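You operate a simulated robot arm through the tools that you are given. There is no shell and no other tool.

Carry out the task below with a simulated robot arm. There is one attempt and no reset: what you move stays moved.

JOB
Measure salt to the cup's red mark, then tip it into the tub.
Fine: the white tub; lid back on the jar; jar and cup back. Set down upright: what you pick out, clear cup.

It is judged by the outcome, as a careful person would: the job done as asked, and still so three seconds after it is handed in. It fails if anything else is knocked over, pushed out of place, dropped, spilled or broken. Lids that push on must go on centred and level and be pressed home; caps that screw on are set level and turned clockwise until they are tight.

ROBOT AND FRAMES
A 7-joint arm with a fingered hand, fixed in place. Base frame: the origin is on the floor under the middle of its stand, x ahead of it, y to its left, z up; the work surface is at about z = 820. Units: mm, rad, N and s.
With the tool pointing down near the work surface it reaches from about 440 to 880 mm from the base axis. Its first joint turns from -2.496 to 2.496 rad. Payload 3 kg.
The TCP is the grasp point between the finger pads, 26 mm short of the fingertips. In the tool frame z runs along the fingers and y along their closing line. The gripper opens to 148 mm; its body begins 73 mm behind the TCP. The gripper is a hand of 3 fingers: y runs from the thumb to the fingers, the wrist lies at [0, 0, -229] in the tool frame.
Orientation is that of the tool frame in the base frame, as a unit quaternion [w, x, y, z]. With the fingers straight down and closing along the base's y, the tool's x points along the base's -x, its y along +y and its z along -z.

CONTROLS
- The arm moves only by the tool play_rows. Its argument "deltas" is a list of rows, each an object (a shift or turn left out is 0) with "delta_pos": the shift along the base's x, y, z in mm, a list of three; "dr": the turn, a rotation vector about the base's x, y, z in rad, a list of three. In form: [{"delta_pos": [dx, dy, dz], "dr": [wx, wy, wz]}, ...]. A call has 1 to 20 rows; each row is the pose to reach, as a shift and turn from the pose commanded when the call began. A row lasts 0.2 s, in which the tool goes at most 50 mm and 0.15 rad; a call with a longer step from one row to the next is refused whole. Where a pose cannot be reached the arm comes as near as it can. A force on the tool above 40 N (or 10 N above the force at the start of the call, whichever is more), or a blocked arm, ends the call early, and 0.2 s more pass. In this call time passes only in rows, and 0.2 s behind the last. It gives the time, the measured TCP pose, the force on the tool (base axes), the opening and the grip force at its end, in the units of the frame above (readings bear some noise), with the torque about the TCP (base axes, N m) and any sound that the robot's microphone picked up.
- Cameras (640 x 400 px; columns grow to the right, rows downward): "scene" is fixed at [217, 511.5, 1635.3]; the picture's right is [-0.58, -0.82, 0.00], its down [-0.49, 0.35, -0.80] and it looks along [0.65, -0.46, -0.60] (base axes); focal length 373 px, centre (320, 200). "wrist" rides on the gripper at [68, -39, -90] in the tool frame; the picture's right is [0.50, 0.87, 0.00], its down [-0.66, 0.38, -0.65] and it looks along [-0.57, 0.33, 0.76] (tool axes); focal length 222 px, centre (320, 200). There is no depth. A picture from a camera that has moved, and an enlarged one, comes with that camera's place and axes in the base frame and with its lens. The place of the scene camera against the robot may be out by one fixed shift of up to 25 mm in any direction.
- camera(camera): a new picture of that camera. It takes no simulated time.
- move_column(by): slides the trunk up (or, below 0, down) by that many mm; the arm rides with it, the base frame stays. It gives what a move gives, with no picture.
- curl_fingers(finger1, finger2, thumb_bend): sets how far each is bent, from 0 (flat) to 1 (curled in); at 0.3 the hand is open as for a grip, at 0.7 the pads meet at the TCP. One left out holds its place. A second passes; each finger stops where it meets its share of the squeeze, and holds until it gets a number again. It is the only way to open and close the hand. It gives what a move gives, with no picture; readings hold the bend of each and the force on the fingers (four entries, about 0 where the hand has none), thumb and palm.
- enlarge(camera, box): a new picture of the part [left, top, right, bottom] of that camera's present view, enlarged. It takes no simulated time.
- hand_in(): hands the job in; it is judged then, once.

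Places have to be worked out from the pictures, the camera data and where the tool is seen. Open the gripper and draw the arm clear of the work before you hand the job in, unless the task says otherwise.

The tools are called after "Call:" as name(argument=value, ...) on one line, values as JSON. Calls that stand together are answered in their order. play_rows: Moves the arm, as the interface text tells. Its arguments: {"type":"object","properties":{"deltas":{"type":"array","items":{"type":"object","properties":{"delta_pos":{"type":"array","items":{"type":"number"}},"dr":{"type":"array","items":{"type":"number"}}}}}},"required":["deltas"]} The other tools are called the same way: move_column (by) moves the trunk up or down; curl_fingers (finger1, finger2, thumb_bend) moves the fingers one by one; camera (camera) takes a picture; enlarge (camera, box) takes an enlarged picture of a part of a camera's view; hand_in () hands the job in.

At the start:

```text
time_s: 0.0
eef_pos: [852.4, -300.6, 1148.8]
ee_rot: [0.0, -0.001, 1.0, 0.0]
ft_force: [-0.9, 0.0, 0.3]
ft_torque: [0.0, 0.01, 0.03]
grip_width: 148.1
grip_force: 0.1
shape: jaw
bend: [0.3, 0.3, 0.3]
finger forces: [0.1, 0.0, 0.0, 0.0, 0.0, 0.0]
trunk travel left (down, up): [-675.0, 215.0]
```

scene: 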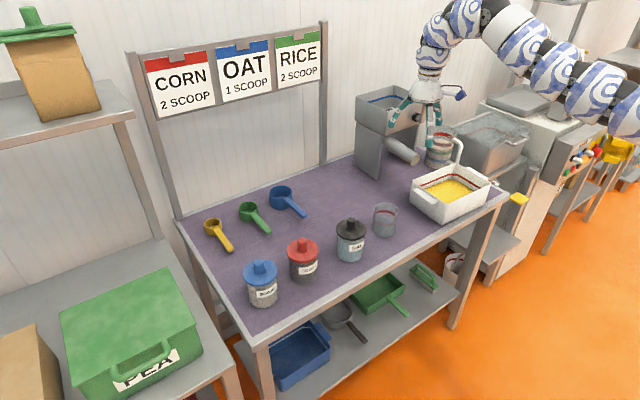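
wrist: 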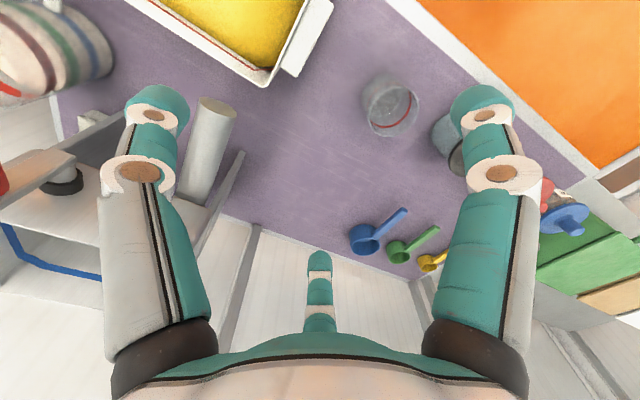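

I'll look closely at the scene first to identify the jars, the cup and the tub.

Call:
enlarge(camera="scene", box=[230, 180, 430, 305])

Call:
enlarge(camera="scene", box=[340, 80, 540, 205])

Call:
enlarge(camera="scene", box=[180, 160, 340, 260])

Call:
camera(camera="wrist")

```text
3.20 times, centred on (330, 242) of scene
camera zoom: at [217.0, 511.5, 1635.3], right [-0.58, -0.82, 0.0], down [-0.49, 0.35, -0.8], along [0.65, -0.46, -0.6], focal length 1193 px, centre (288, 64)
```

zoom: 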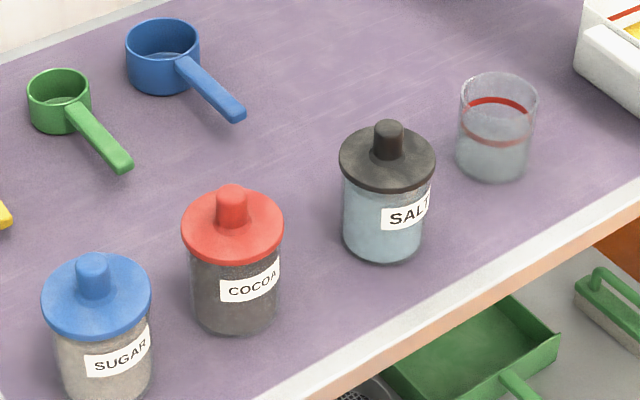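

```text
3.20 times, centred on (440, 142) of scene
camera zoom: at [217.0, 511.5, 1635.3], right [-0.58, -0.82, 0.0], down [-0.49, 0.35, -0.8], along [0.65, -0.46, -0.6], focal length 1193 px, centre (-64, 384)
```

zoom: 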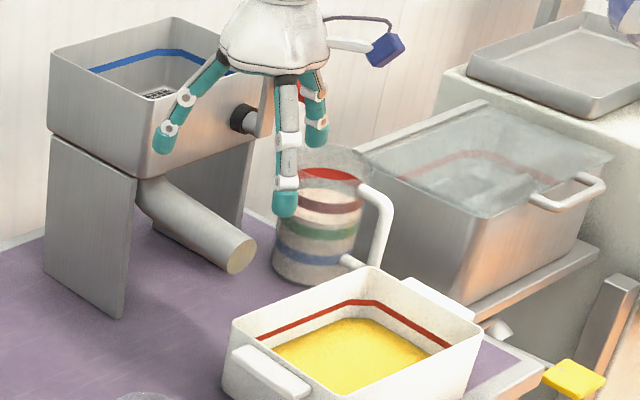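

```text
4.00 times, centred on (260, 210) of scene
camera zoom: at [217.0, 511.5, 1635.3], right [-0.58, -0.82, 0.0], down [-0.49, 0.35, -0.8], along [0.65, -0.46, -0.6], focal length 1491 px, centre (560, 160)
```

zoom: 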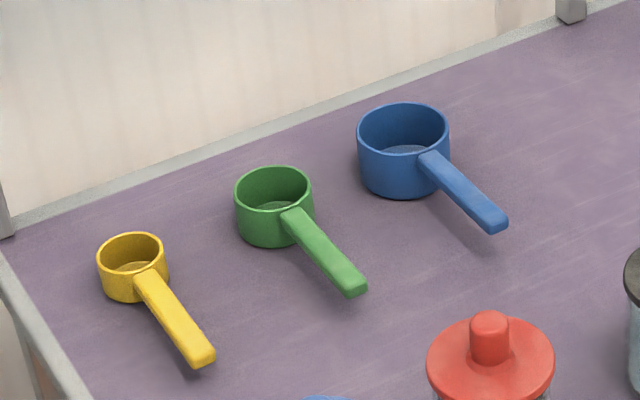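

```text
taken
camera wrist: at [786.0, -339.7, 1239.1], right [-0.5, 0.87, 0.0], down [0.66, 0.38, 0.65], along [0.57, 0.33, -0.76], focal length 222 px, centre (320, 200)
```

wrist: 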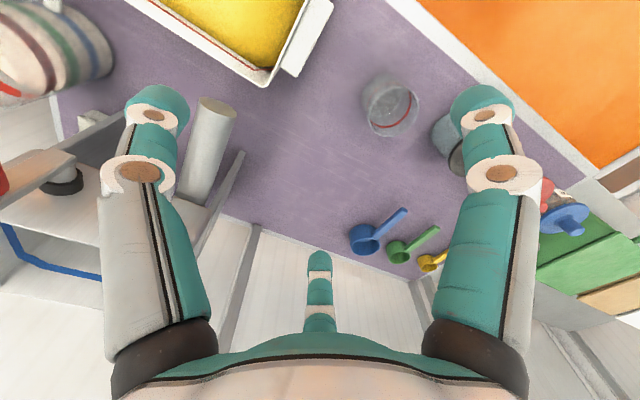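

The salt jar (black lid with a knob) sits next to the clear cup with the red ring, and the white tub with yellow contents is at the right. Before touching anything I'll curl the fingers in free air to learn how they close.

Call:
curl_fingers(finger1=0.5, finger2=0.5, thumb_bend=0.5)

Call:
camera(camera="wrist")

Call:
enlarge(camera="scene", box=[380, 60, 480, 160])

```text
time_s: 1.0
eef_pos: [852.1, -300.1, 1148.1]
ee_rot: [0.0, 0.0, 1.0, 0.0]
ft_force: [0.1, 0.3, -0.5]
ft_torque: [-0.01, -0.01, 0.01]
grip_width: 62.6
grip_force: 0.0
shape: fingers
bend: [0.5, 0.5, 0.5]
finger forces: [0.0, 0.0, 0.1, 0.1, 0.1, 0.0]
trunk travel left (down, up): [-675.0, 215.0]
```

```text
taken
camera wrist: at [786.0, -339.7, 1239.0], right [-0.5, 0.87, 0.0], down [0.66, 0.38, 0.65], along [0.57, 0.33, -0.76], focal length 222 px, centre (320, 200)
```

wrist: 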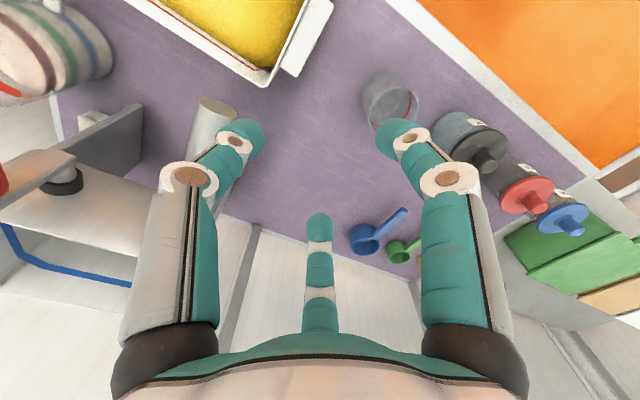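

```text
4.00 times, centred on (430, 110) of scene
camera zoom: at [217.0, 511.5, 1635.3], right [-0.58, -0.82, 0.0], down [-0.49, 0.35, -0.8], along [0.65, -0.46, -0.6], focal length 1491 px, centre (-120, 560)
```

zoom: 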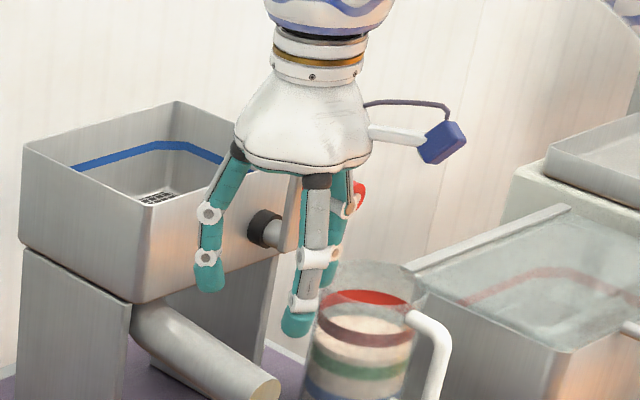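

The fingers close radially at 120° spacing (opening about 148 mm at 0.3 and 63 mm at 0.5). I'll open to 0.3 and move the wrist camera in front of and above the salt jar, to measure the jar, lid and cup accurately.

Call:
curl_fingers(finger1=0.3, finger2=0.3, thumb_bend=0.3)

Call:
play_rows(deltas=[{"delta_pos": [-20, 35, 0]}, {"delta_pos": [-40, 70, 0]}, {"delta_pos": [-60, 105, 0]}, {"delta_pos": [-80, 140, 0]}, {"delta_pos": [-105, 175, 0]}, {"delta_pos": [-130, 210, 0]}, {"delta_pos": [-130, 210, -35]}, {"delta_pos": [-130, 210, -70]}, {"delta_pos": [-130, 210, -105]}, {"delta_pos": [-130, 210, -130]}])

Call:
camera(camera="wrist")

Call:
camera(camera="scene")

```text
time_s: 2.0
eef_pos: [854.1, -300.7, 1148.3]
ee_rot: [0.0, 0.0, 1.0, 0.001]
ft_force: [-0.2, -0.2, 0.4]
ft_torque: [0.01, 0.05, 0.0]
grip_width: 126.6
grip_force: 0.0
shape: fingers
bend: [0.3, 0.3, 0.3]
finger forces: [0.1, 0.1, 0.1, 0.0, 0.0, 0.1]
trunk travel left (down, up): [-675.0, 215.0]
```

```text
time_s: 4.2
eef_pos: [836.4, -274.9, 1150.7]
ee_rot: [0.0, 0.0, 1.0, -0.001]
ft_force: [0.3, -0.3, 0.2]
ft_torque: [-0.03, 0.02, 0.0]
grip_width: 126.4
grip_force: 0.1
shape: fingers
bend: [0.3, 0.3, 0.3]
finger forces: [0.1, 0.1, 0.0, 0.1, 0.0, 0.0]
out of reach, approached as far as the arm can: row 1, 2, 3, 4, 5, 6, 7, 8, 9, 10
trunk travel left (down, up): [-675.0, 215.0]
```

```text
taken
camera wrist: at [770.4, -314.1, 1240.8], right [-0.5, 0.87, 0.0], down [0.66, 0.38, 0.65], along [0.57, 0.33, -0.76], focal length 222 px, centre (320, 200)
```

wrist: 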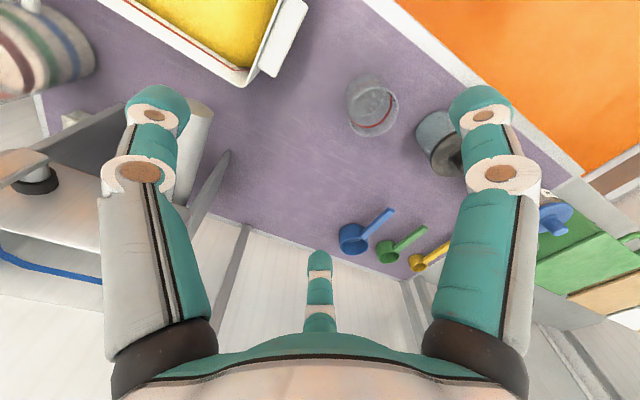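

```text
taken
```

scene: 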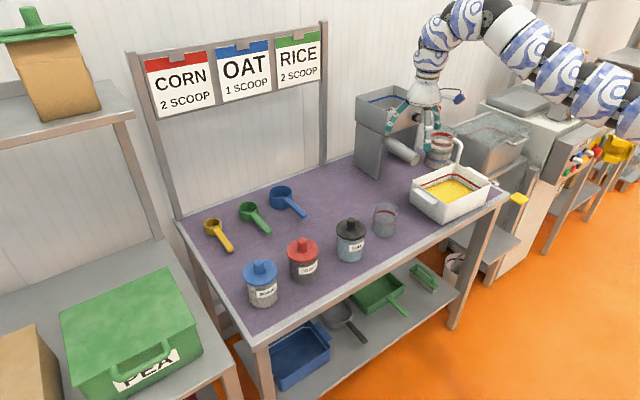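

The arm stopped short with "out of reach", and it looks almost fully stretched out at this height. I'll test a small descent to see how it responds, since the space below is clear between the cup and the tub.

Call:
play_rows(deltas=[{"delta_pos": [0, 0, -25]}, {"delta_pos": [0, 0, -50]}])

```text
time_s: 4.8
eef_pos: [837.5, -269.6, 1095.8]
ee_rot: [-0.001, -0.001, 1.0, 0.0]
ft_force: [-0.7, -0.3, 0.7]
ft_torque: [0.02, -0.02, 0.01]
grip_width: 126.6
grip_force: 0.0
shape: fingers
bend: [0.3, 0.3, 0.3]
finger forces: [0.0, 0.1, 0.0, 0.0, 0.1, 0.0]
trunk travel left (down, up): [-675.0, 215.0]
```

The descent worked without a flag. Next is moving back and to the left, at this lower height.

Call:
play_rows(deltas=[{"delta_pos": [-25, 35, -10]}, {"delta_pos": [-50, 70, -20]}, {"delta_pos": [-70, 105, -30]}])

```text
time_s: 5.6
eef_pos: [839.5, -240.9, 1090.1]
ee_rot: [0.0, 0.0, 1.0, 0.0]
ft_force: [0.0, -0.5, 0.3]
ft_torque: [0.01, -0.02, -0.01]
grip_width: 126.9
grip_force: 0.0
shape: fingers
bend: [0.3, 0.3, 0.3]
finger forces: [0.0, 0.1, 0.1, 0.0, 0.1, 0.1]
out of reach, approached as far as the arm can: row 1, 2, 3
trunk travel left (down, up): [-675.0, 215.0]
```

The inward limit seems to shrink with height. I'll go lower while staying above everything, then move inward again.

Call:
play_rows(deltas=[{"delta_pos": [0, 0, -30]}, {"delta_pos": [0, 0, -60]}, {"delta_pos": [-20, 20, -60]}, {"delta_pos": [-40, 40, -60]}])

Call:
camera(camera="scene")

Call:
camera(camera="wrist")

```text
time_s: 6.6
eef_pos: [819.2, -198.7, 1020.5]
ee_rot: [-0.001, 0.0, 1.0, 0.0]
ft_force: [0.3, -0.7, -0.2]
ft_torque: [-0.05, 0.05, 0.01]
grip_width: 126.9
grip_force: 0.1
shape: fingers
bend: [0.3, 0.3, 0.3]
finger forces: [0.0, 0.0, 0.0, 0.0, 0.1, 0.0]
out of reach, approached as far as the arm can: row 4
trunk travel left (down, up): [-675.0, 215.0]
```

```text
taken
```

scene: 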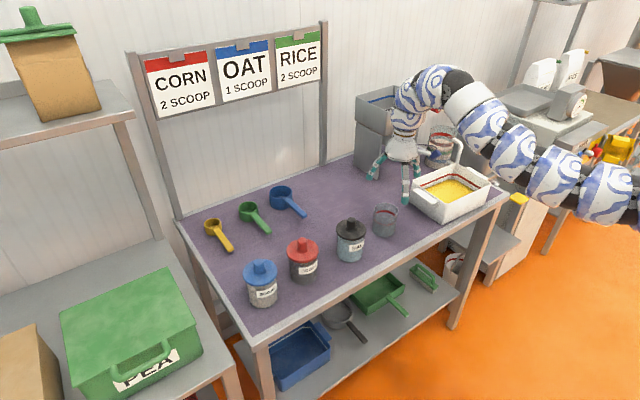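

```text
taken
camera wrist: at [752.0, -238.1, 1111.9], right [-0.5, 0.87, 0.0], down [0.66, 0.38, 0.65], along [0.56, 0.33, -0.76], focal length 222 px, centre (320, 200)
```

wrist: 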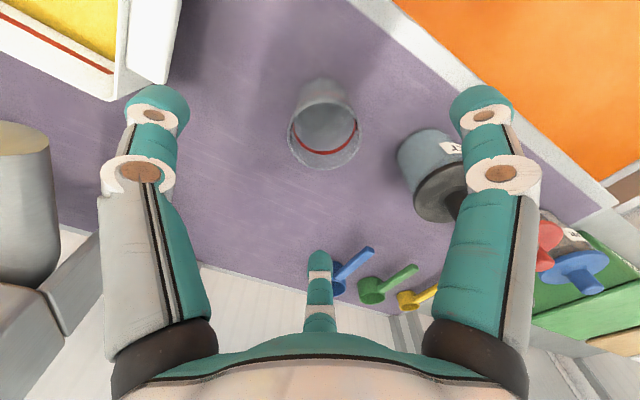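

The limit is clearly geometric, since lower is better. From here the wrist camera sees the cup and the salt jar well, so I'll enlarge both to measure them.

Call:
enlarge(camera="wrist", box=[260, 50, 420, 190])

Call:
enlarge(camera="wrist", box=[380, 90, 540, 230])

Call:
enlarge(camera="scene", box=[320, 190, 420, 270])

```text
2.86 times, centred on (340, 120) of wrist
camera zoom: at [752.0, -238.1, 1111.9], right [-0.5, 0.87, 0.0], down [0.66, 0.38, 0.65], along [0.56, 0.33, -0.76], focal length 635 px, centre (263, 429)
```

zoom: 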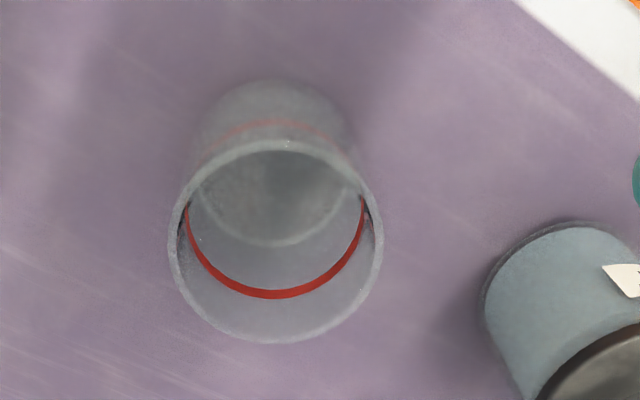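

```text
2.86 times, centred on (460, 160) of wrist
camera zoom: at [752.0, -238.1, 1111.9], right [-0.5, 0.87, 0.0], down [0.66, 0.38, 0.65], along [0.56, 0.33, -0.76], focal length 635 px, centre (-80, 314)
```

zoom: 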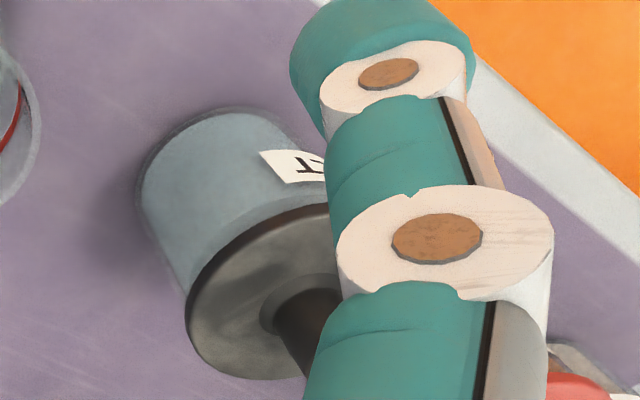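

```text
5.00 times, centred on (370, 230) of scene
camera zoom: at [217.0, 511.5, 1635.3], right [-0.58, -0.82, 0.0], down [-0.49, 0.35, -0.8], along [0.65, -0.46, -0.6], focal length 1864 px, centre (70, 50)
```

zoom: 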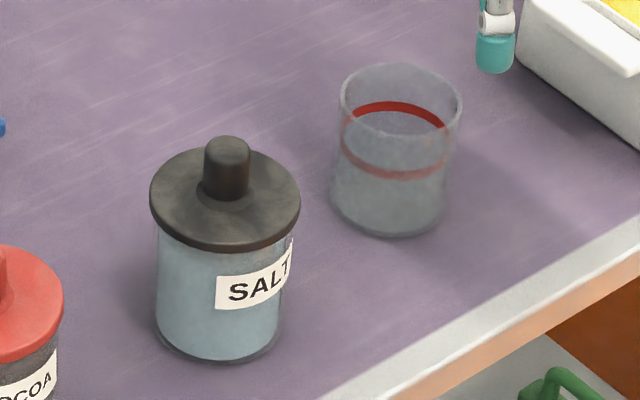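

The cup is about 75 mm across and 85 to 90 mm tall, near (831, -187), with the red mark about 53 mm up. Raising the trunk and lowering the arm relative to it should open up the inner workspace.

Call:
move_column(by=150)

Call:
play_rows(deltas=[{"delta_pos": [0, 0, -40]}, {"delta_pos": [0, 0, -80]}, {"delta_pos": [0, 0, -120]}, {"delta_pos": [-20, 25, -130]}, {"delta_pos": [-40, 50, -130]}, {"delta_pos": [-60, 80, -130]}, {"delta_pos": [-80, 110, -130]}])

Call:
camera(camera="wrist")

Call:
camera(camera="scene")

```text
time_s: 8.3
eef_pos: [818.4, -199.9, 1172.9]
ee_rot: [-0.001, 0.0, 1.0, 0.0]
ft_force: [-0.1, 0.2, -0.6]
ft_torque: [-0.01, 0.01, 0.02]
grip_width: 127.2
grip_force: 0.0
shape: fingers
bend: [0.3, 0.3, 0.3]
finger forces: [0.1, 0.0, 0.0, 0.0, 0.0, 0.0]
trunk travel left (down, up): [-825.0, 65.0]
```

```text
time_s: 9.9
eef_pos: [733.3, -89.5, 1043.4]
ee_rot: [-0.001, 0.0, 1.0, -0.001]
ft_force: [-0.1, 1.0, 0.4]
ft_torque: [0.0, -0.01, 0.0]
grip_width: 126.8
grip_force: 0.0
shape: fingers
bend: [0.3, 0.3, 0.3]
finger forces: [0.0, 0.1, 0.0, 0.0, 0.0, 0.0]
trunk travel left (down, up): [-825.0, 65.0]
```

```text
taken
camera wrist: at [666.9, -129.6, 1134.8], right [-0.5, 0.87, 0.0], down [0.66, 0.38, 0.65], along [0.57, 0.33, -0.76], focal length 222 px, centre (320, 200)
```

wrist: 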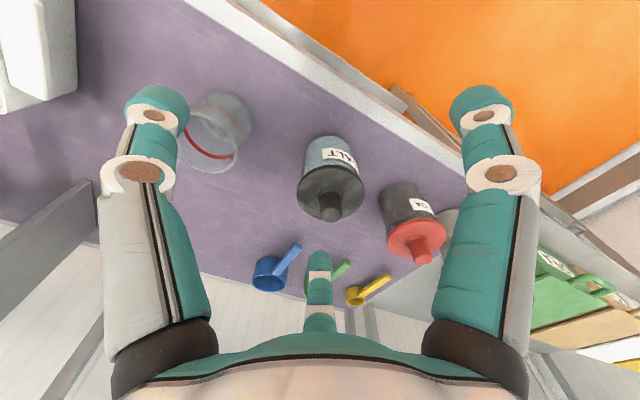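

```text
taken
```

scene: 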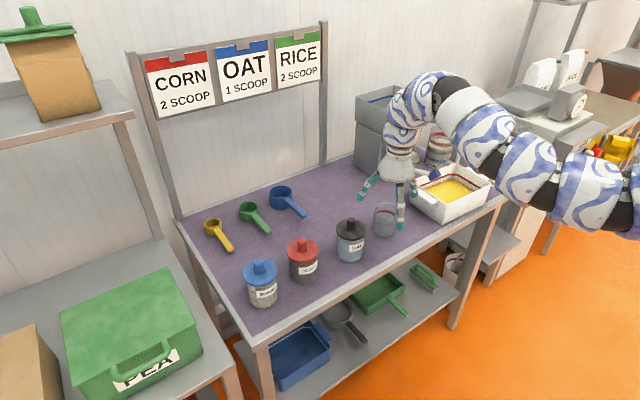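

That opened up the workspace. Now I'll take close views of the salt jar and the cup.

Call:
enlarge(camera="wrist", box=[270, 120, 390, 230])

Call:
enlarge(camera="wrist", box=[160, 70, 280, 180])

Call:
enlarge(camera="scene", box=[330, 60, 530, 230])

```text
3.64 times, centred on (330, 175) of wrist
camera zoom: at [666.9, -129.6, 1134.8], right [-0.5, 0.87, 0.0], down [0.66, 0.38, 0.65], along [0.57, 0.33, -0.76], focal length 808 px, centre (284, 291)
```

zoom: 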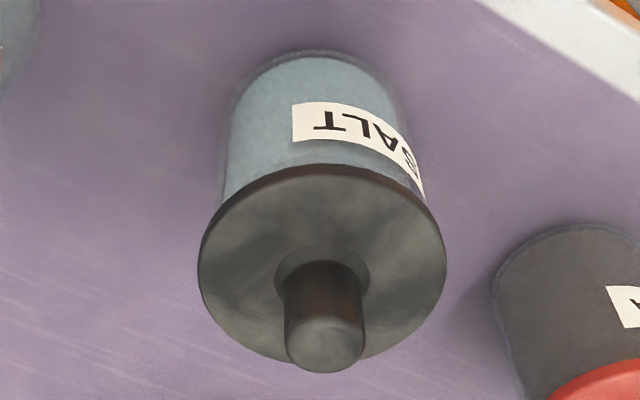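

```text
3.64 times, centred on (220, 125) of wrist
camera zoom: at [666.9, -129.6, 1134.8], right [-0.5, 0.87, 0.0], down [0.66, 0.38, 0.65], along [0.57, 0.33, -0.76], focal length 808 px, centre (684, 473)
```

zoom: 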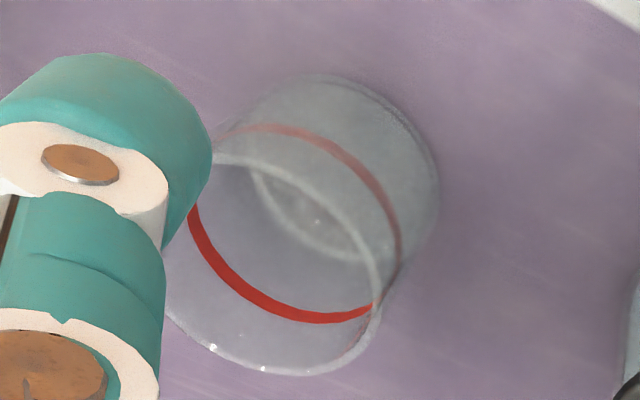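

```text
2.35 times, centred on (430, 145) of scene
camera zoom: at [217.0, 511.5, 1635.3], right [-0.58, -0.82, 0.0], down [-0.49, 0.35, -0.8], along [0.65, -0.46, -0.6], focal length 877 px, centre (61, 329)
```

zoom: 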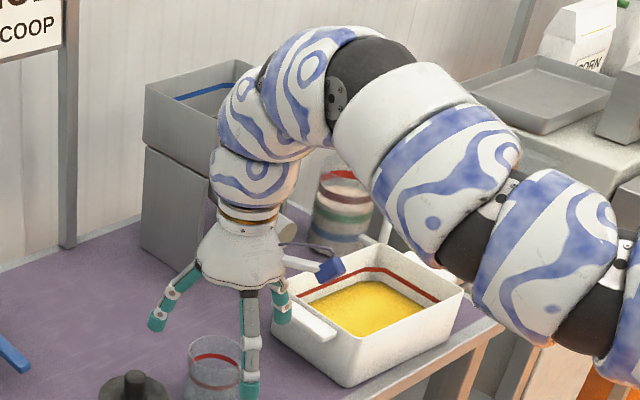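

The salt jar is at about (811, -31), with the lid top near z 919 and 85 mm across, and a knob 25 mm wide rising to about z 957. I'll pre-curl to 0.5 and move directly above the knob to check centring.

Call:
curl_fingers(finger1=0.48, finger2=0.48, thumb_bend=0.48)

Call:
play_rows(deltas=[{"delta_pos": [26, 20, 0]}, {"delta_pos": [52, 40, 0]}, {"delta_pos": [78, 58.5, 0]}])

Call:
camera(camera="wrist")

Call:
enlarge(camera="scene", box=[300, 130, 440, 270])

```text
time_s: 10.9
eef_pos: [735.2, -90.4, 1043.7]
ee_rot: [0.0, 0.0, 1.0, -0.001]
ft_force: [-0.4, 0.0, 0.7]
ft_torque: [-0.04, 0.0, 0.03]
grip_width: 69.3
grip_force: 0.0
shape: fingers
bend: [0.48, 0.48, 0.48]
finger forces: [0.0, 0.0, 0.1, 0.1, 0.1, 0.0]
trunk travel left (down, up): [-825.0, 65.0]
```

```text
time_s: 11.8
eef_pos: [817.7, -32.5, 1044.5]
ee_rot: [-0.001, 0.0, 1.0, 0.0]
ft_force: [0.4, 0.1, 0.2]
ft_torque: [-0.01, 0.01, -0.03]
grip_width: 69.2
grip_force: 0.1
shape: fingers
bend: [0.48, 0.48, 0.48]
finger forces: [0.0, 0.0, 0.0, 0.0, 0.0, 0.0]
trunk travel left (down, up): [-825.0, 65.0]
```

```text
taken
camera wrist: at [750.1, -71.5, 1134.6], right [-0.5, 0.87, 0.0], down [0.66, 0.38, 0.65], along [0.56, 0.33, -0.76], focal length 222 px, centre (320, 200)
```

wrist: 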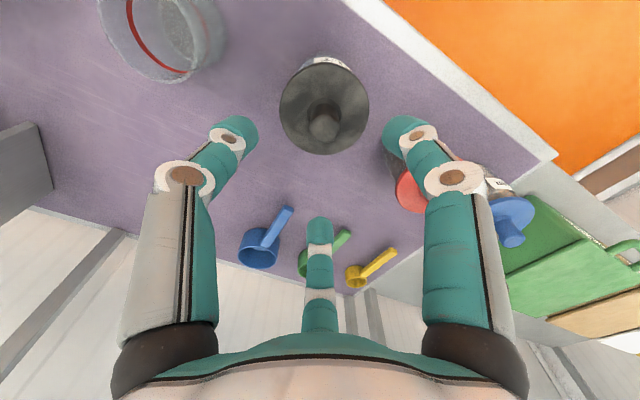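

```text
2.86 times, centred on (370, 200) of scene
camera zoom: at [217.0, 511.5, 1635.3], right [-0.58, -0.82, 0.0], down [-0.49, 0.35, -0.8], along [0.65, -0.46, -0.6], focal length 1065 px, centre (177, 200)
```

zoom: 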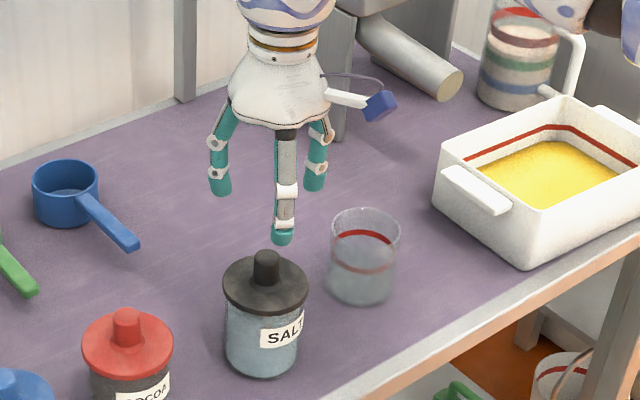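

Enlarging the knob will pin down its offset from the tool axis.

Call:
enlarge(camera="wrist", box=[260, 40, 390, 170])

```text
3.08 times, centred on (325, 105) of wrist
camera zoom: at [750.1, -71.5, 1134.6], right [-0.5, 0.87, 0.0], down [0.66, 0.38, 0.65], along [0.56, 0.33, -0.76], focal length 684 px, centre (305, 492)
```

zoom: 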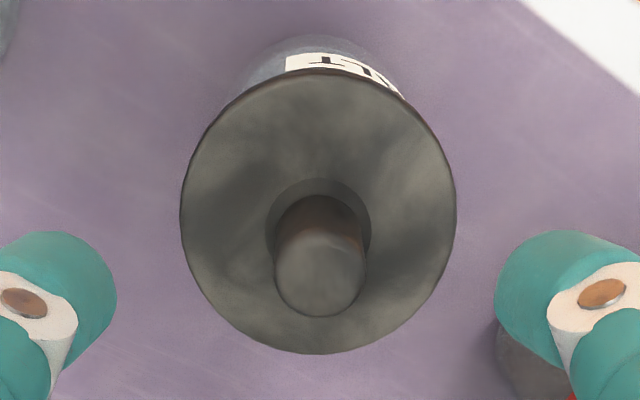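

The jar axis is at about (811, -31.5). I'll shift 6.5 mm back in x and descend toward the knob, slowing down near the end while watching the force.

Call:
play_rows(deltas=[{"delta_pos": [-6.5, 1, 0]}, {"delta_pos": [-6.5, 1, -25]}, {"delta_pos": [-6.5, 1, -50]}, {"delta_pos": [-6.5, 1, -70]}, {"delta_pos": [-6.5, 1, -78]}, {"delta_pos": [-6.5, 1, -83]}])

Call:
camera(camera="wrist")

Call:
enlarge(camera="scene", box=[300, 160, 400, 270])

```text
time_s: 13.2
eef_pos: [810.4, -30.5, 958.9]
ee_rot: [0.0, 0.0, 1.0, 0.0]
ft_force: [1.1, -0.1, 0.1]
ft_torque: [-0.02, -0.04, 0.01]
grip_width: 69.3
grip_force: 0.1
shape: fingers
bend: [0.48, 0.48, 0.48]
finger forces: [0.1, 0.1, 0.0, 0.2, 0.0, 0.1]
trunk travel left (down, up): [-825.0, 65.0]
```

```text
taken
camera wrist: at [743.3, -70.0, 1049.9], right [-0.5, 0.87, 0.0], down [0.66, 0.38, 0.65], along [0.57, 0.33, -0.76], focal length 222 px, centre (320, 200)
```

wrist: 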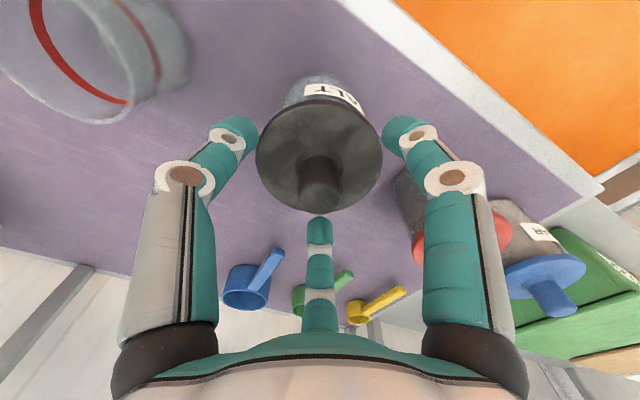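

```text
3.64 times, centred on (350, 215) of scene
camera zoom: at [217.0, 511.5, 1635.3], right [-0.58, -0.82, 0.0], down [-0.49, 0.35, -0.8], along [0.65, -0.46, -0.6], focal length 1356 px, centre (211, 146)
```

zoom: 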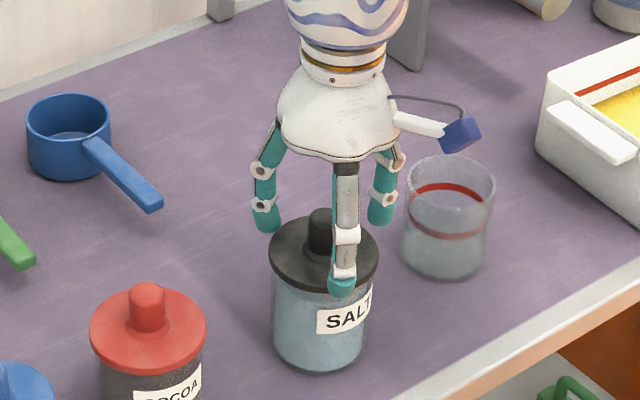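

The fingers straddle the lid's outer edge with the knob on the tool axis. I'll lift 4 mm so the tips clear the lid plate, then close on the knob.

Call:
play_rows(deltas=[{"delta_pos": [0, 0, 4]}])

Call:
curl_fingers(finger1=0.58, finger2=0.58, thumb_bend=0.58)

Call:
camera(camera="wrist")

Call:
enlarge(camera="scene", box=[310, 170, 390, 260])

```text
time_s: 13.6
eef_pos: [810.5, -31.1, 962.9]
ee_rot: [0.0, 0.0, 1.0, 0.0]
ft_force: [0.8, 0.1, 0.0]
ft_torque: [-0.02, 0.0, -0.01]
grip_width: 68.9
grip_force: 0.1
shape: fingers
bend: [0.48, 0.48, 0.48]
finger forces: [0.1, 0.0, 0.1, 0.1, 0.1, 0.1]
trunk travel left (down, up): [-825.0, 65.0]
```

```text
time_s: 14.6
eef_pos: [810.3, -31.7, 963.9]
ee_rot: [-0.001, -0.001, 1.0, -0.001]
ft_force: [-0.4, -0.1, 0.6]
ft_torque: [-0.01, 0.04, 0.01]
grip_width: 39.7
grip_force: 0.2
shape: fingers
bend: [0.57, 0.57, 0.57]
finger forces: [0.0, 0.0, 0.0, 0.0, 0.1, 0.1]
trunk travel left (down, up): [-825.0, 65.0]
```

```text
taken
camera wrist: at [743.6, -70.6, 1054.1], right [-0.5, 0.87, 0.0], down [0.66, 0.38, 0.65], along [0.57, 0.33, -0.76], focal length 222 px, centre (320, 200)
```

wrist: 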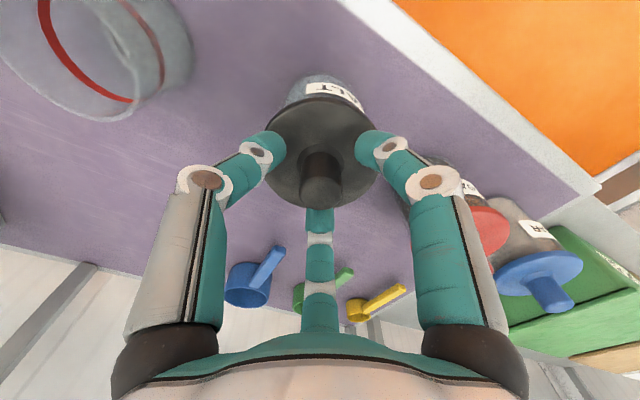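

```text
4.44 times, centred on (350, 215) of scene
camera zoom: at [217.0, 511.5, 1635.3], right [-0.58, -0.82, 0.0], down [-0.49, 0.35, -0.8], along [0.65, -0.46, -0.6], focal length 1657 px, centre (187, 133)
```

zoom: 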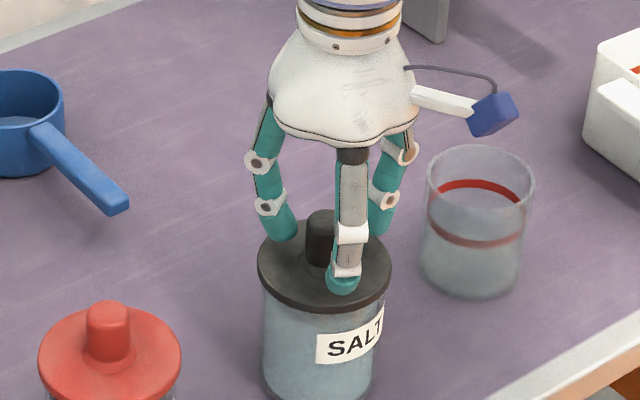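

No contact yet (opening 39.7 mm), and the tips are just above the lid plate around the knob. I'll close further to grip it.

Call:
curl_fingers(finger1=0.72, finger2=0.72, thumb_bend=0.72)

Call:
camera(camera="wrist")

Call:
enlarge(camera="scene", box=[310, 170, 390, 260])

```text
time_s: 15.6
eef_pos: [810.5, -31.1, 962.8]
ee_rot: [0.0, 0.0, 1.0, 0.0]
ft_force: [0.7, 0.3, -2.9]
ft_torque: [0.01, -0.02, -0.04]
grip_width: 13.7
grip_force: 11.8
shape: fingers
bend: [0.65, 0.63, 0.67]
finger forces: [6.7, 8.8, 0.1, 0.1, 8.0, 0.0]
trunk travel left (down, up): [-825.0, 65.0]
```

```text
taken
camera wrist: at [743.8, -70.6, 1053.9], right [-0.5, 0.87, 0.0], down [0.66, 0.38, 0.65], along [0.57, 0.33, -0.76], focal length 222 px, centre (320, 200)
```

wrist: 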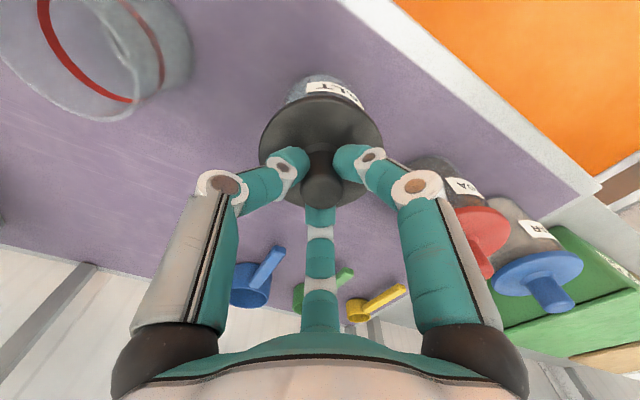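

```text
4.44 times, centred on (350, 215) of scene
camera zoom: at [217.0, 511.5, 1635.3], right [-0.58, -0.82, 0.0], down [-0.49, 0.35, -0.8], along [0.65, -0.46, -0.6], focal length 1657 px, centre (187, 133)
```

zoom: 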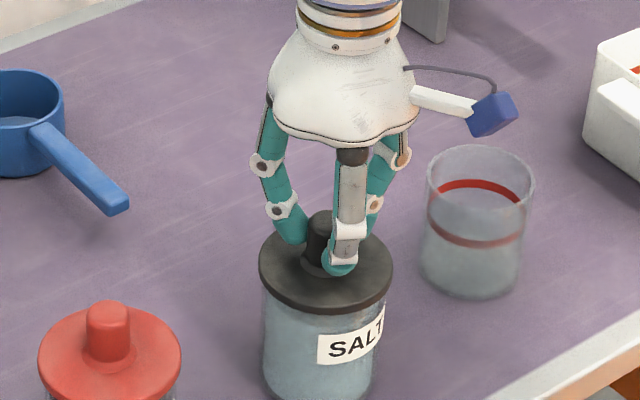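

The knob is held by all three fingers (about 12 N). I'll lift gently a few millimetres to find out whether the lid pulls off or is screwed on.

Call:
play_rows(deltas=[{"delta_pos": [0, 0, 2]}, {"delta_pos": [0, 0, 4]}, {"delta_pos": [0, 0, 6]}])

Call:
enlarge(camera="scene", box=[310, 170, 390, 260])

```text
time_s: 16.4
eef_pos: [809.8, -29.3, 969.5]
ee_rot: [0.0, 0.0, 1.0, 0.001]
ft_force: [0.1, -0.1, -0.1]
ft_torque: [0.02, 0.01, -0.04]
grip_width: 13.4
grip_force: 12.0
shape: fingers
bend: [0.64, 0.63, 0.67]
finger forces: [7.4, 8.5, 0.0, 0.1, 8.4, 0.0]
trunk travel left (down, up): [-825.0, 65.0]
heard: snap
```

```text
4.44 times, centred on (350, 215) of scene
camera zoom: at [217.0, 511.5, 1635.3], right [-0.58, -0.82, 0.0], down [-0.49, 0.35, -0.8], along [0.65, -0.46, -0.6], focal length 1657 px, centre (187, 133)
```

zoom: 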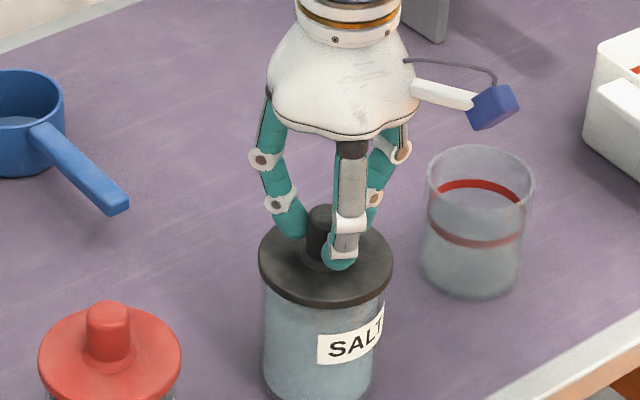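

There was a "snap", so it is a push-on lid and it is now free (about 963 mm TCP height when seated). I'll lift it clear and look before carrying it away.

Call:
play_rows(deltas=[{"delta_pos": [0, 0, 10]}, {"delta_pos": [0, 0, 25]}, {"delta_pos": [0, 0, 45]}, {"delta_pos": [0, 0, 70]}])

Call:
enlarge(camera="scene", box=[300, 140, 410, 270])

Call:
camera(camera="wrist")

```text
time_s: 17.4
eef_pos: [810.7, -30.6, 1039.6]
ee_rot: [0.001, 0.001, 1.0, 0.0]
ft_force: [-0.3, 0.2, -1.1]
ft_torque: [0.0, 0.0, -0.04]
grip_width: 13.7
grip_force: 11.4
shape: fingers
bend: [0.64, 0.63, 0.67]
finger forces: [7.3, 8.6, 0.1, 0.1, 8.4, 0.0]
trunk travel left (down, up): [-825.0, 65.0]
```

```text
3.08 times, centred on (355, 205) of scene
camera zoom: at [217.0, 511.5, 1635.3], right [-0.58, -0.82, 0.0], down [-0.49, 0.35, -0.8], along [0.65, -0.46, -0.6], focal length 1147 px, centre (212, 185)
```

zoom: 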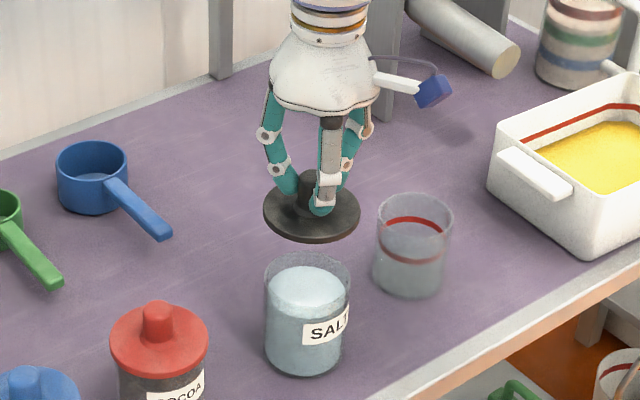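

```text
taken
camera wrist: at [744.5, -69.4, 1131.1], right [-0.5, 0.87, 0.0], down [0.66, 0.38, 0.65], along [0.57, 0.33, -0.76], focal length 222 px, centre (320, 200)
```

wrist: 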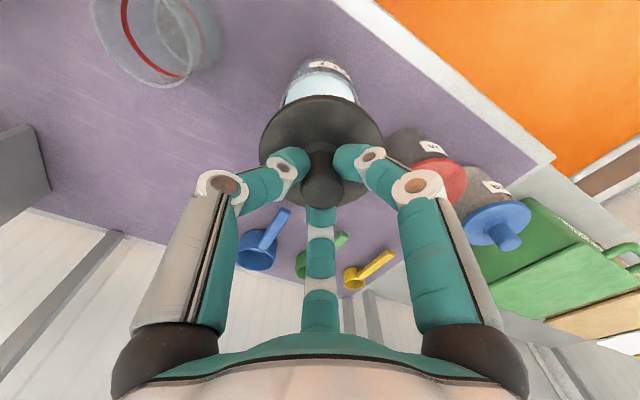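

The lid is off cleanly and the open jar is about 85% full of salt. I'll carry the lid over the cup at this height to the free spot between cup and tub, near (800, -283).

Call:
play_rows(deltas=[{"delta_pos": [-2, -35, 0]}, {"delta_pos": [-3, -75, 0]}, {"delta_pos": [-5, -115, 0]}, {"delta_pos": [-7, -155, 0]}, {"delta_pos": [-9, -195, 0]}, {"delta_pos": [-10, -230, 0]}, {"delta_pos": [-11, -252, 0]}])

Call:
camera(camera="wrist")

Call:
enlarge(camera="scene", box=[340, 130, 510, 250])

```text
time_s: 18.9
eef_pos: [798.1, -282.7, 1038.8]
ee_rot: [0.0, 0.0, 1.0, 0.0]
ft_force: [0.7, -0.2, 0.0]
ft_torque: [0.03, 0.04, 0.0]
grip_width: 13.8
grip_force: 11.6
shape: fingers
bend: [0.64, 0.63, 0.67]
finger forces: [7.2, 8.4, 0.1, 0.0, 8.2, 0.0]
trunk travel left (down, up): [-825.0, 65.0]
```

```text
taken
camera wrist: at [731.0, -321.4, 1129.3], right [-0.5, 0.87, 0.0], down [0.66, 0.38, 0.65], along [0.57, 0.33, -0.76], focal length 222 px, centre (320, 200)
```

wrist: 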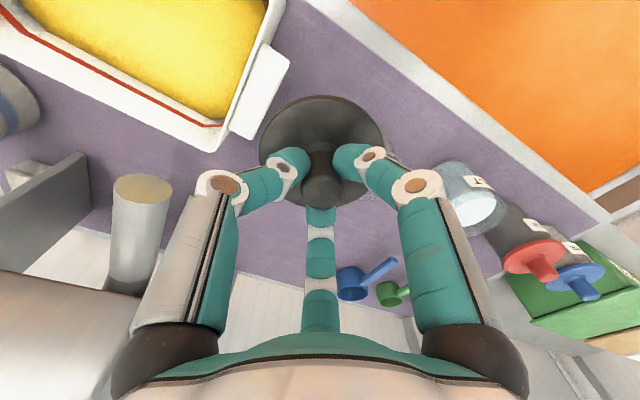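

```text
3.33 times, centred on (425, 190) of scene
camera zoom: at [217.0, 511.5, 1635.3], right [-0.58, -0.82, 0.0], down [-0.49, 0.35, -0.8], along [0.65, -0.46, -0.6], focal length 1243 px, centre (-30, 233)
```

zoom: 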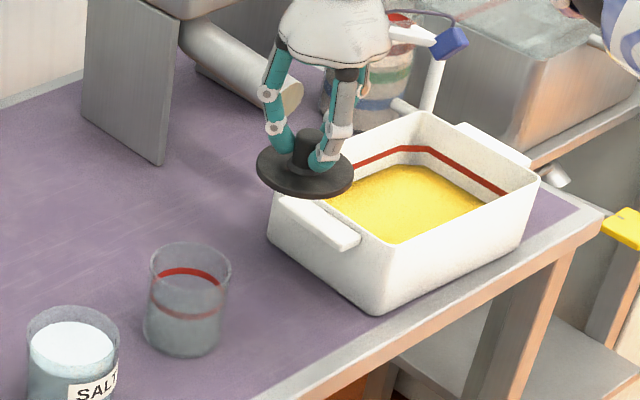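

The tub handle's outer edge is near y -331 and the cup edge near y -225. I'll nudge to (785, -278) for margin on both sides and descend slowly near the table.

Call:
play_rows(deltas=[{"delta_pos": [-13, 5, 0]}, {"delta_pos": [-13, 5, -40]}, {"delta_pos": [-13, 5, -80]}, {"delta_pos": [-13, 5, -115]}, {"delta_pos": [-13, 5, -140]}, {"delta_pos": [-13, 5, -146]}, {"delta_pos": [-13, 5, -150]}])

Call:
enlarge(camera="scene", box=[360, 150, 490, 250])

Call:
camera(camera="wrist")

```text
time_s: 20.6
eef_pos: [785.3, -275.9, 888.2]
ee_rot: [0.0, 0.0, 1.0, 0.001]
ft_force: [0.6, -0.1, -0.8]
ft_torque: [0.01, -0.01, 0.01]
grip_width: 12.8
grip_force: 11.5
shape: fingers
bend: [0.64, 0.63, 0.67]
finger forces: [7.2, 8.4, 0.0, 0.0, 8.0, 0.0]
trunk travel left (down, up): [-825.0, 65.0]
```

```text
4.00 times, centred on (425, 200) of scene
camera zoom: at [217.0, 511.5, 1635.3], right [-0.58, -0.82, 0.0], down [-0.49, 0.35, -0.8], along [0.65, -0.46, -0.6], focal length 1491 px, centre (-100, 200)
```

zoom: 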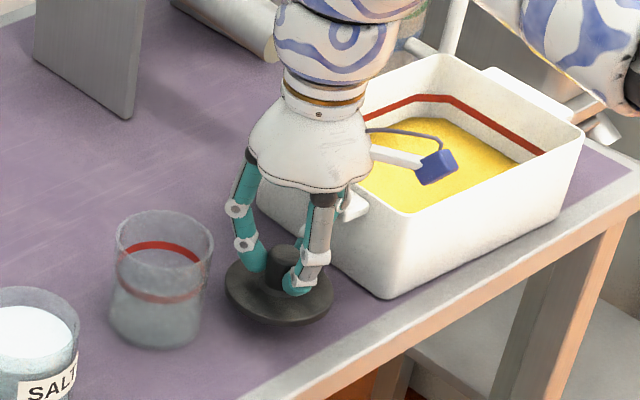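

```text
taken
camera wrist: at [717.9, -315.7, 979.0], right [-0.5, 0.87, 0.0], down [0.66, 0.38, 0.65], along [0.57, 0.33, -0.76], focal length 222 px, centre (320, 200)
```

wrist: 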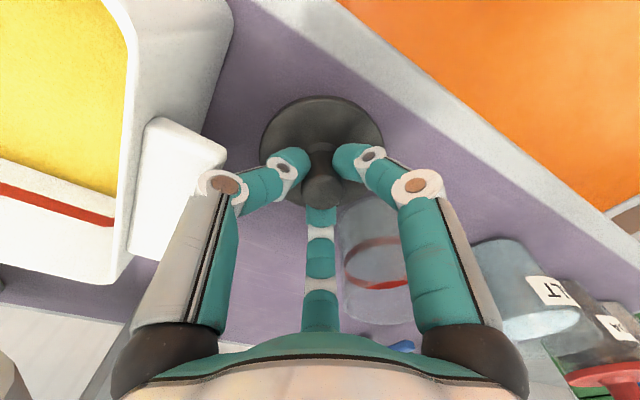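

About 15 mm of clearance remains under the lid. I'll descend in small steps until the force shows contact.

Call:
play_rows(deltas=[{"delta_pos": [0, 0, -3]}, {"delta_pos": [0, 0, -6]}, {"delta_pos": [0, 0, -8]}])

Call:
enlarge(camera="scene", box=[380, 190, 460, 240])

```text
time_s: 21.4
eef_pos: [783.8, -277.6, 880.2]
ee_rot: [-0.001, 0.0, 1.0, -0.001]
ft_force: [-0.2, 1.9, 1.2]
ft_torque: [-0.14, -0.02, 0.0]
grip_width: 12.7
grip_force: 14.1
shape: fingers
bend: [0.64, 0.62, 0.67]
finger forces: [7.4, 8.8, 0.0, 0.0, 12.2, 0.0]
trunk travel left (down, up): [-825.0, 65.0]
```

```text
8.00 times, centred on (420, 215) of scene
camera zoom: at [217.0, 511.5, 1635.3], right [-0.58, -0.82, 0.0], down [-0.49, 0.35, -0.8], along [0.65, -0.46, -0.6], focal length 2982 px, centre (-480, 80)
```

zoom: 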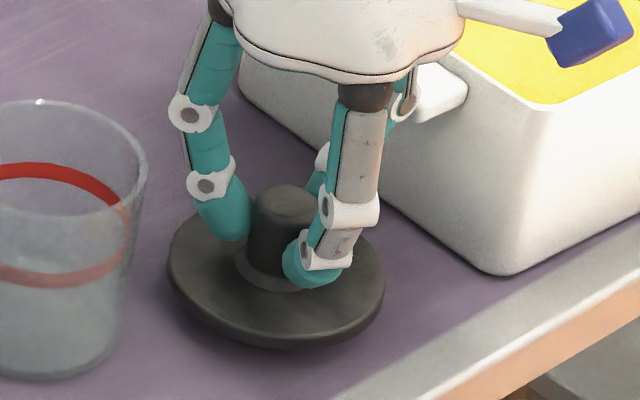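

The thumb force rose with a +y push, so the back of the thumb is probably brushing the tub handle. I'll raise a little, shift away from the tub to about (775, -271), and check.

Call:
play_rows(deltas=[{"delta_pos": [0, 1, 5]}, {"delta_pos": [-5, 5, 8]}, {"delta_pos": [-9, 7, 8]}])

Call:
enlarge(camera="wrist", box=[120, 80, 440, 280])

Call:
enlarge(camera="scene", box=[370, 160, 490, 240])

```text
time_s: 22.1
eef_pos: [775.4, -270.6, 889.3]
ee_rot: [0.0, 0.001, 1.0, 0.0]
ft_force: [-0.1, -0.5, 0.1]
ft_torque: [0.02, -0.02, -0.01]
grip_width: 13.1
grip_force: 12.2
shape: fingers
bend: [0.64, 0.62, 0.67]
finger forces: [7.3, 8.7, 0.0, 0.1, 8.8, 0.1]
trunk travel left (down, up): [-825.0, 65.0]
```

```text
2.00 times, centred on (280, 180) of wrist
camera zoom: at [709.0, -309.3, 979.5], right [-0.5, 0.87, 0.0], down [0.66, 0.38, 0.65], along [0.57, 0.33, -0.76], focal length 444 px, centre (400, 240)
```

zoom: 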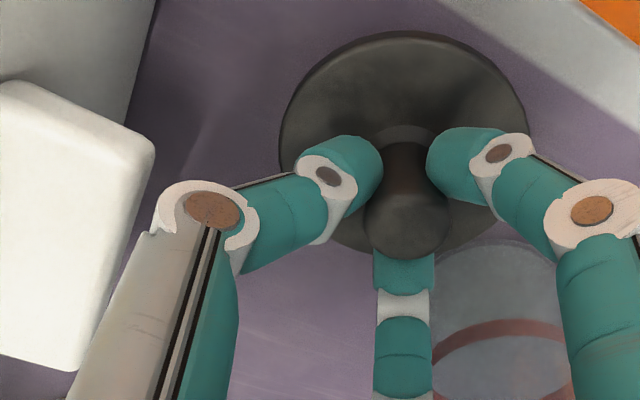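

```text
5.00 times, centred on (430, 200) of scene
camera zoom: at [217.0, 511.5, 1635.3], right [-0.58, -0.82, 0.0], down [-0.49, 0.35, -0.8], along [0.65, -0.46, -0.6], focal length 1864 px, centre (-230, 200)
```

zoom: 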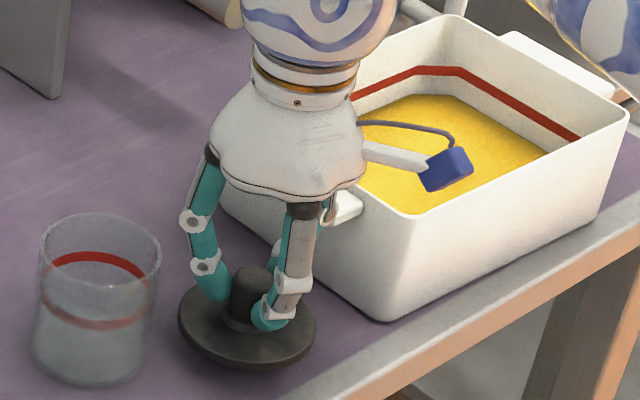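

Clear again: the thumb force is back to baseline. Next comes another small-step descent here.

Call:
play_rows(deltas=[{"delta_pos": [0, 0, -4]}, {"delta_pos": [0, 0, -7]}, {"delta_pos": [0, 0, -10]}])

Call:
enlarge(camera="scene", box=[370, 180, 450, 240])

```text
time_s: 22.9
eef_pos: [777.0, -269.2, 878.4]
ee_rot: [0.0, 0.0, 1.0, 0.001]
ft_force: [-0.8, 0.2, -0.1]
ft_torque: [0.0, 0.0, 0.0]
grip_width: 13.0
grip_force: 12.3
shape: fingers
bend: [0.64, 0.62, 0.67]
finger forces: [7.2, 8.7, 0.0, 0.0, 8.7, 0.1]
trunk travel left (down, up): [-825.0, 65.0]
```

```text
6.67 times, centred on (410, 210) of scene
camera zoom: at [217.0, 511.5, 1635.3], right [-0.58, -0.82, 0.0], down [-0.49, 0.35, -0.8], along [0.65, -0.46, -0.6], focal length 2485 px, centre (-280, 133)
```

zoom: 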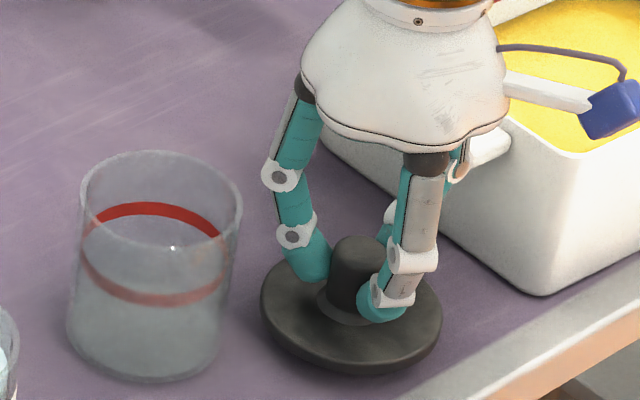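

No contact at z 878, with all forces steady. I'll continue down in small steps.

Call:
play_rows(deltas=[{"delta_pos": [0, 0, -2]}, {"delta_pos": [0, 0, -4]}])

```text
time_s: 23.6
eef_pos: [777.2, -270.5, 874.3]
ee_rot: [0.0, 0.0, 1.0, 0.0]
ft_force: [-0.1, -0.4, 0.5]
ft_torque: [0.04, -0.01, 0.03]
grip_width: 12.8
grip_force: 12.7
shape: fingers
bend: [0.64, 0.62, 0.67]
finger forces: [7.3, 8.6, 0.0, 0.0, 8.6, 0.0]
trunk travel left (down, up): [-825.0, 65.0]
```

Call:
play_rows(deltas=[{"delta_pos": [0, 0, -2]}, {"delta_pos": [0, 0, -4]}])

```text
time_s: 24.1
eef_pos: [776.9, -269.5, 873.2]
ee_rot: [0.001, 0.0, 1.0, -0.001]
ft_force: [2.1, -1.1, 16.0]
ft_torque: [0.05, -0.09, -0.01]
grip_width: 12.4
grip_force: 15.6
shape: fingers
bend: [0.64, 0.62, 0.68]
finger forces: [9.0, 11.0, 0.1, 0.0, 11.2, 0.0]
trunk travel left (down, up): [-825.0, 65.0]
```

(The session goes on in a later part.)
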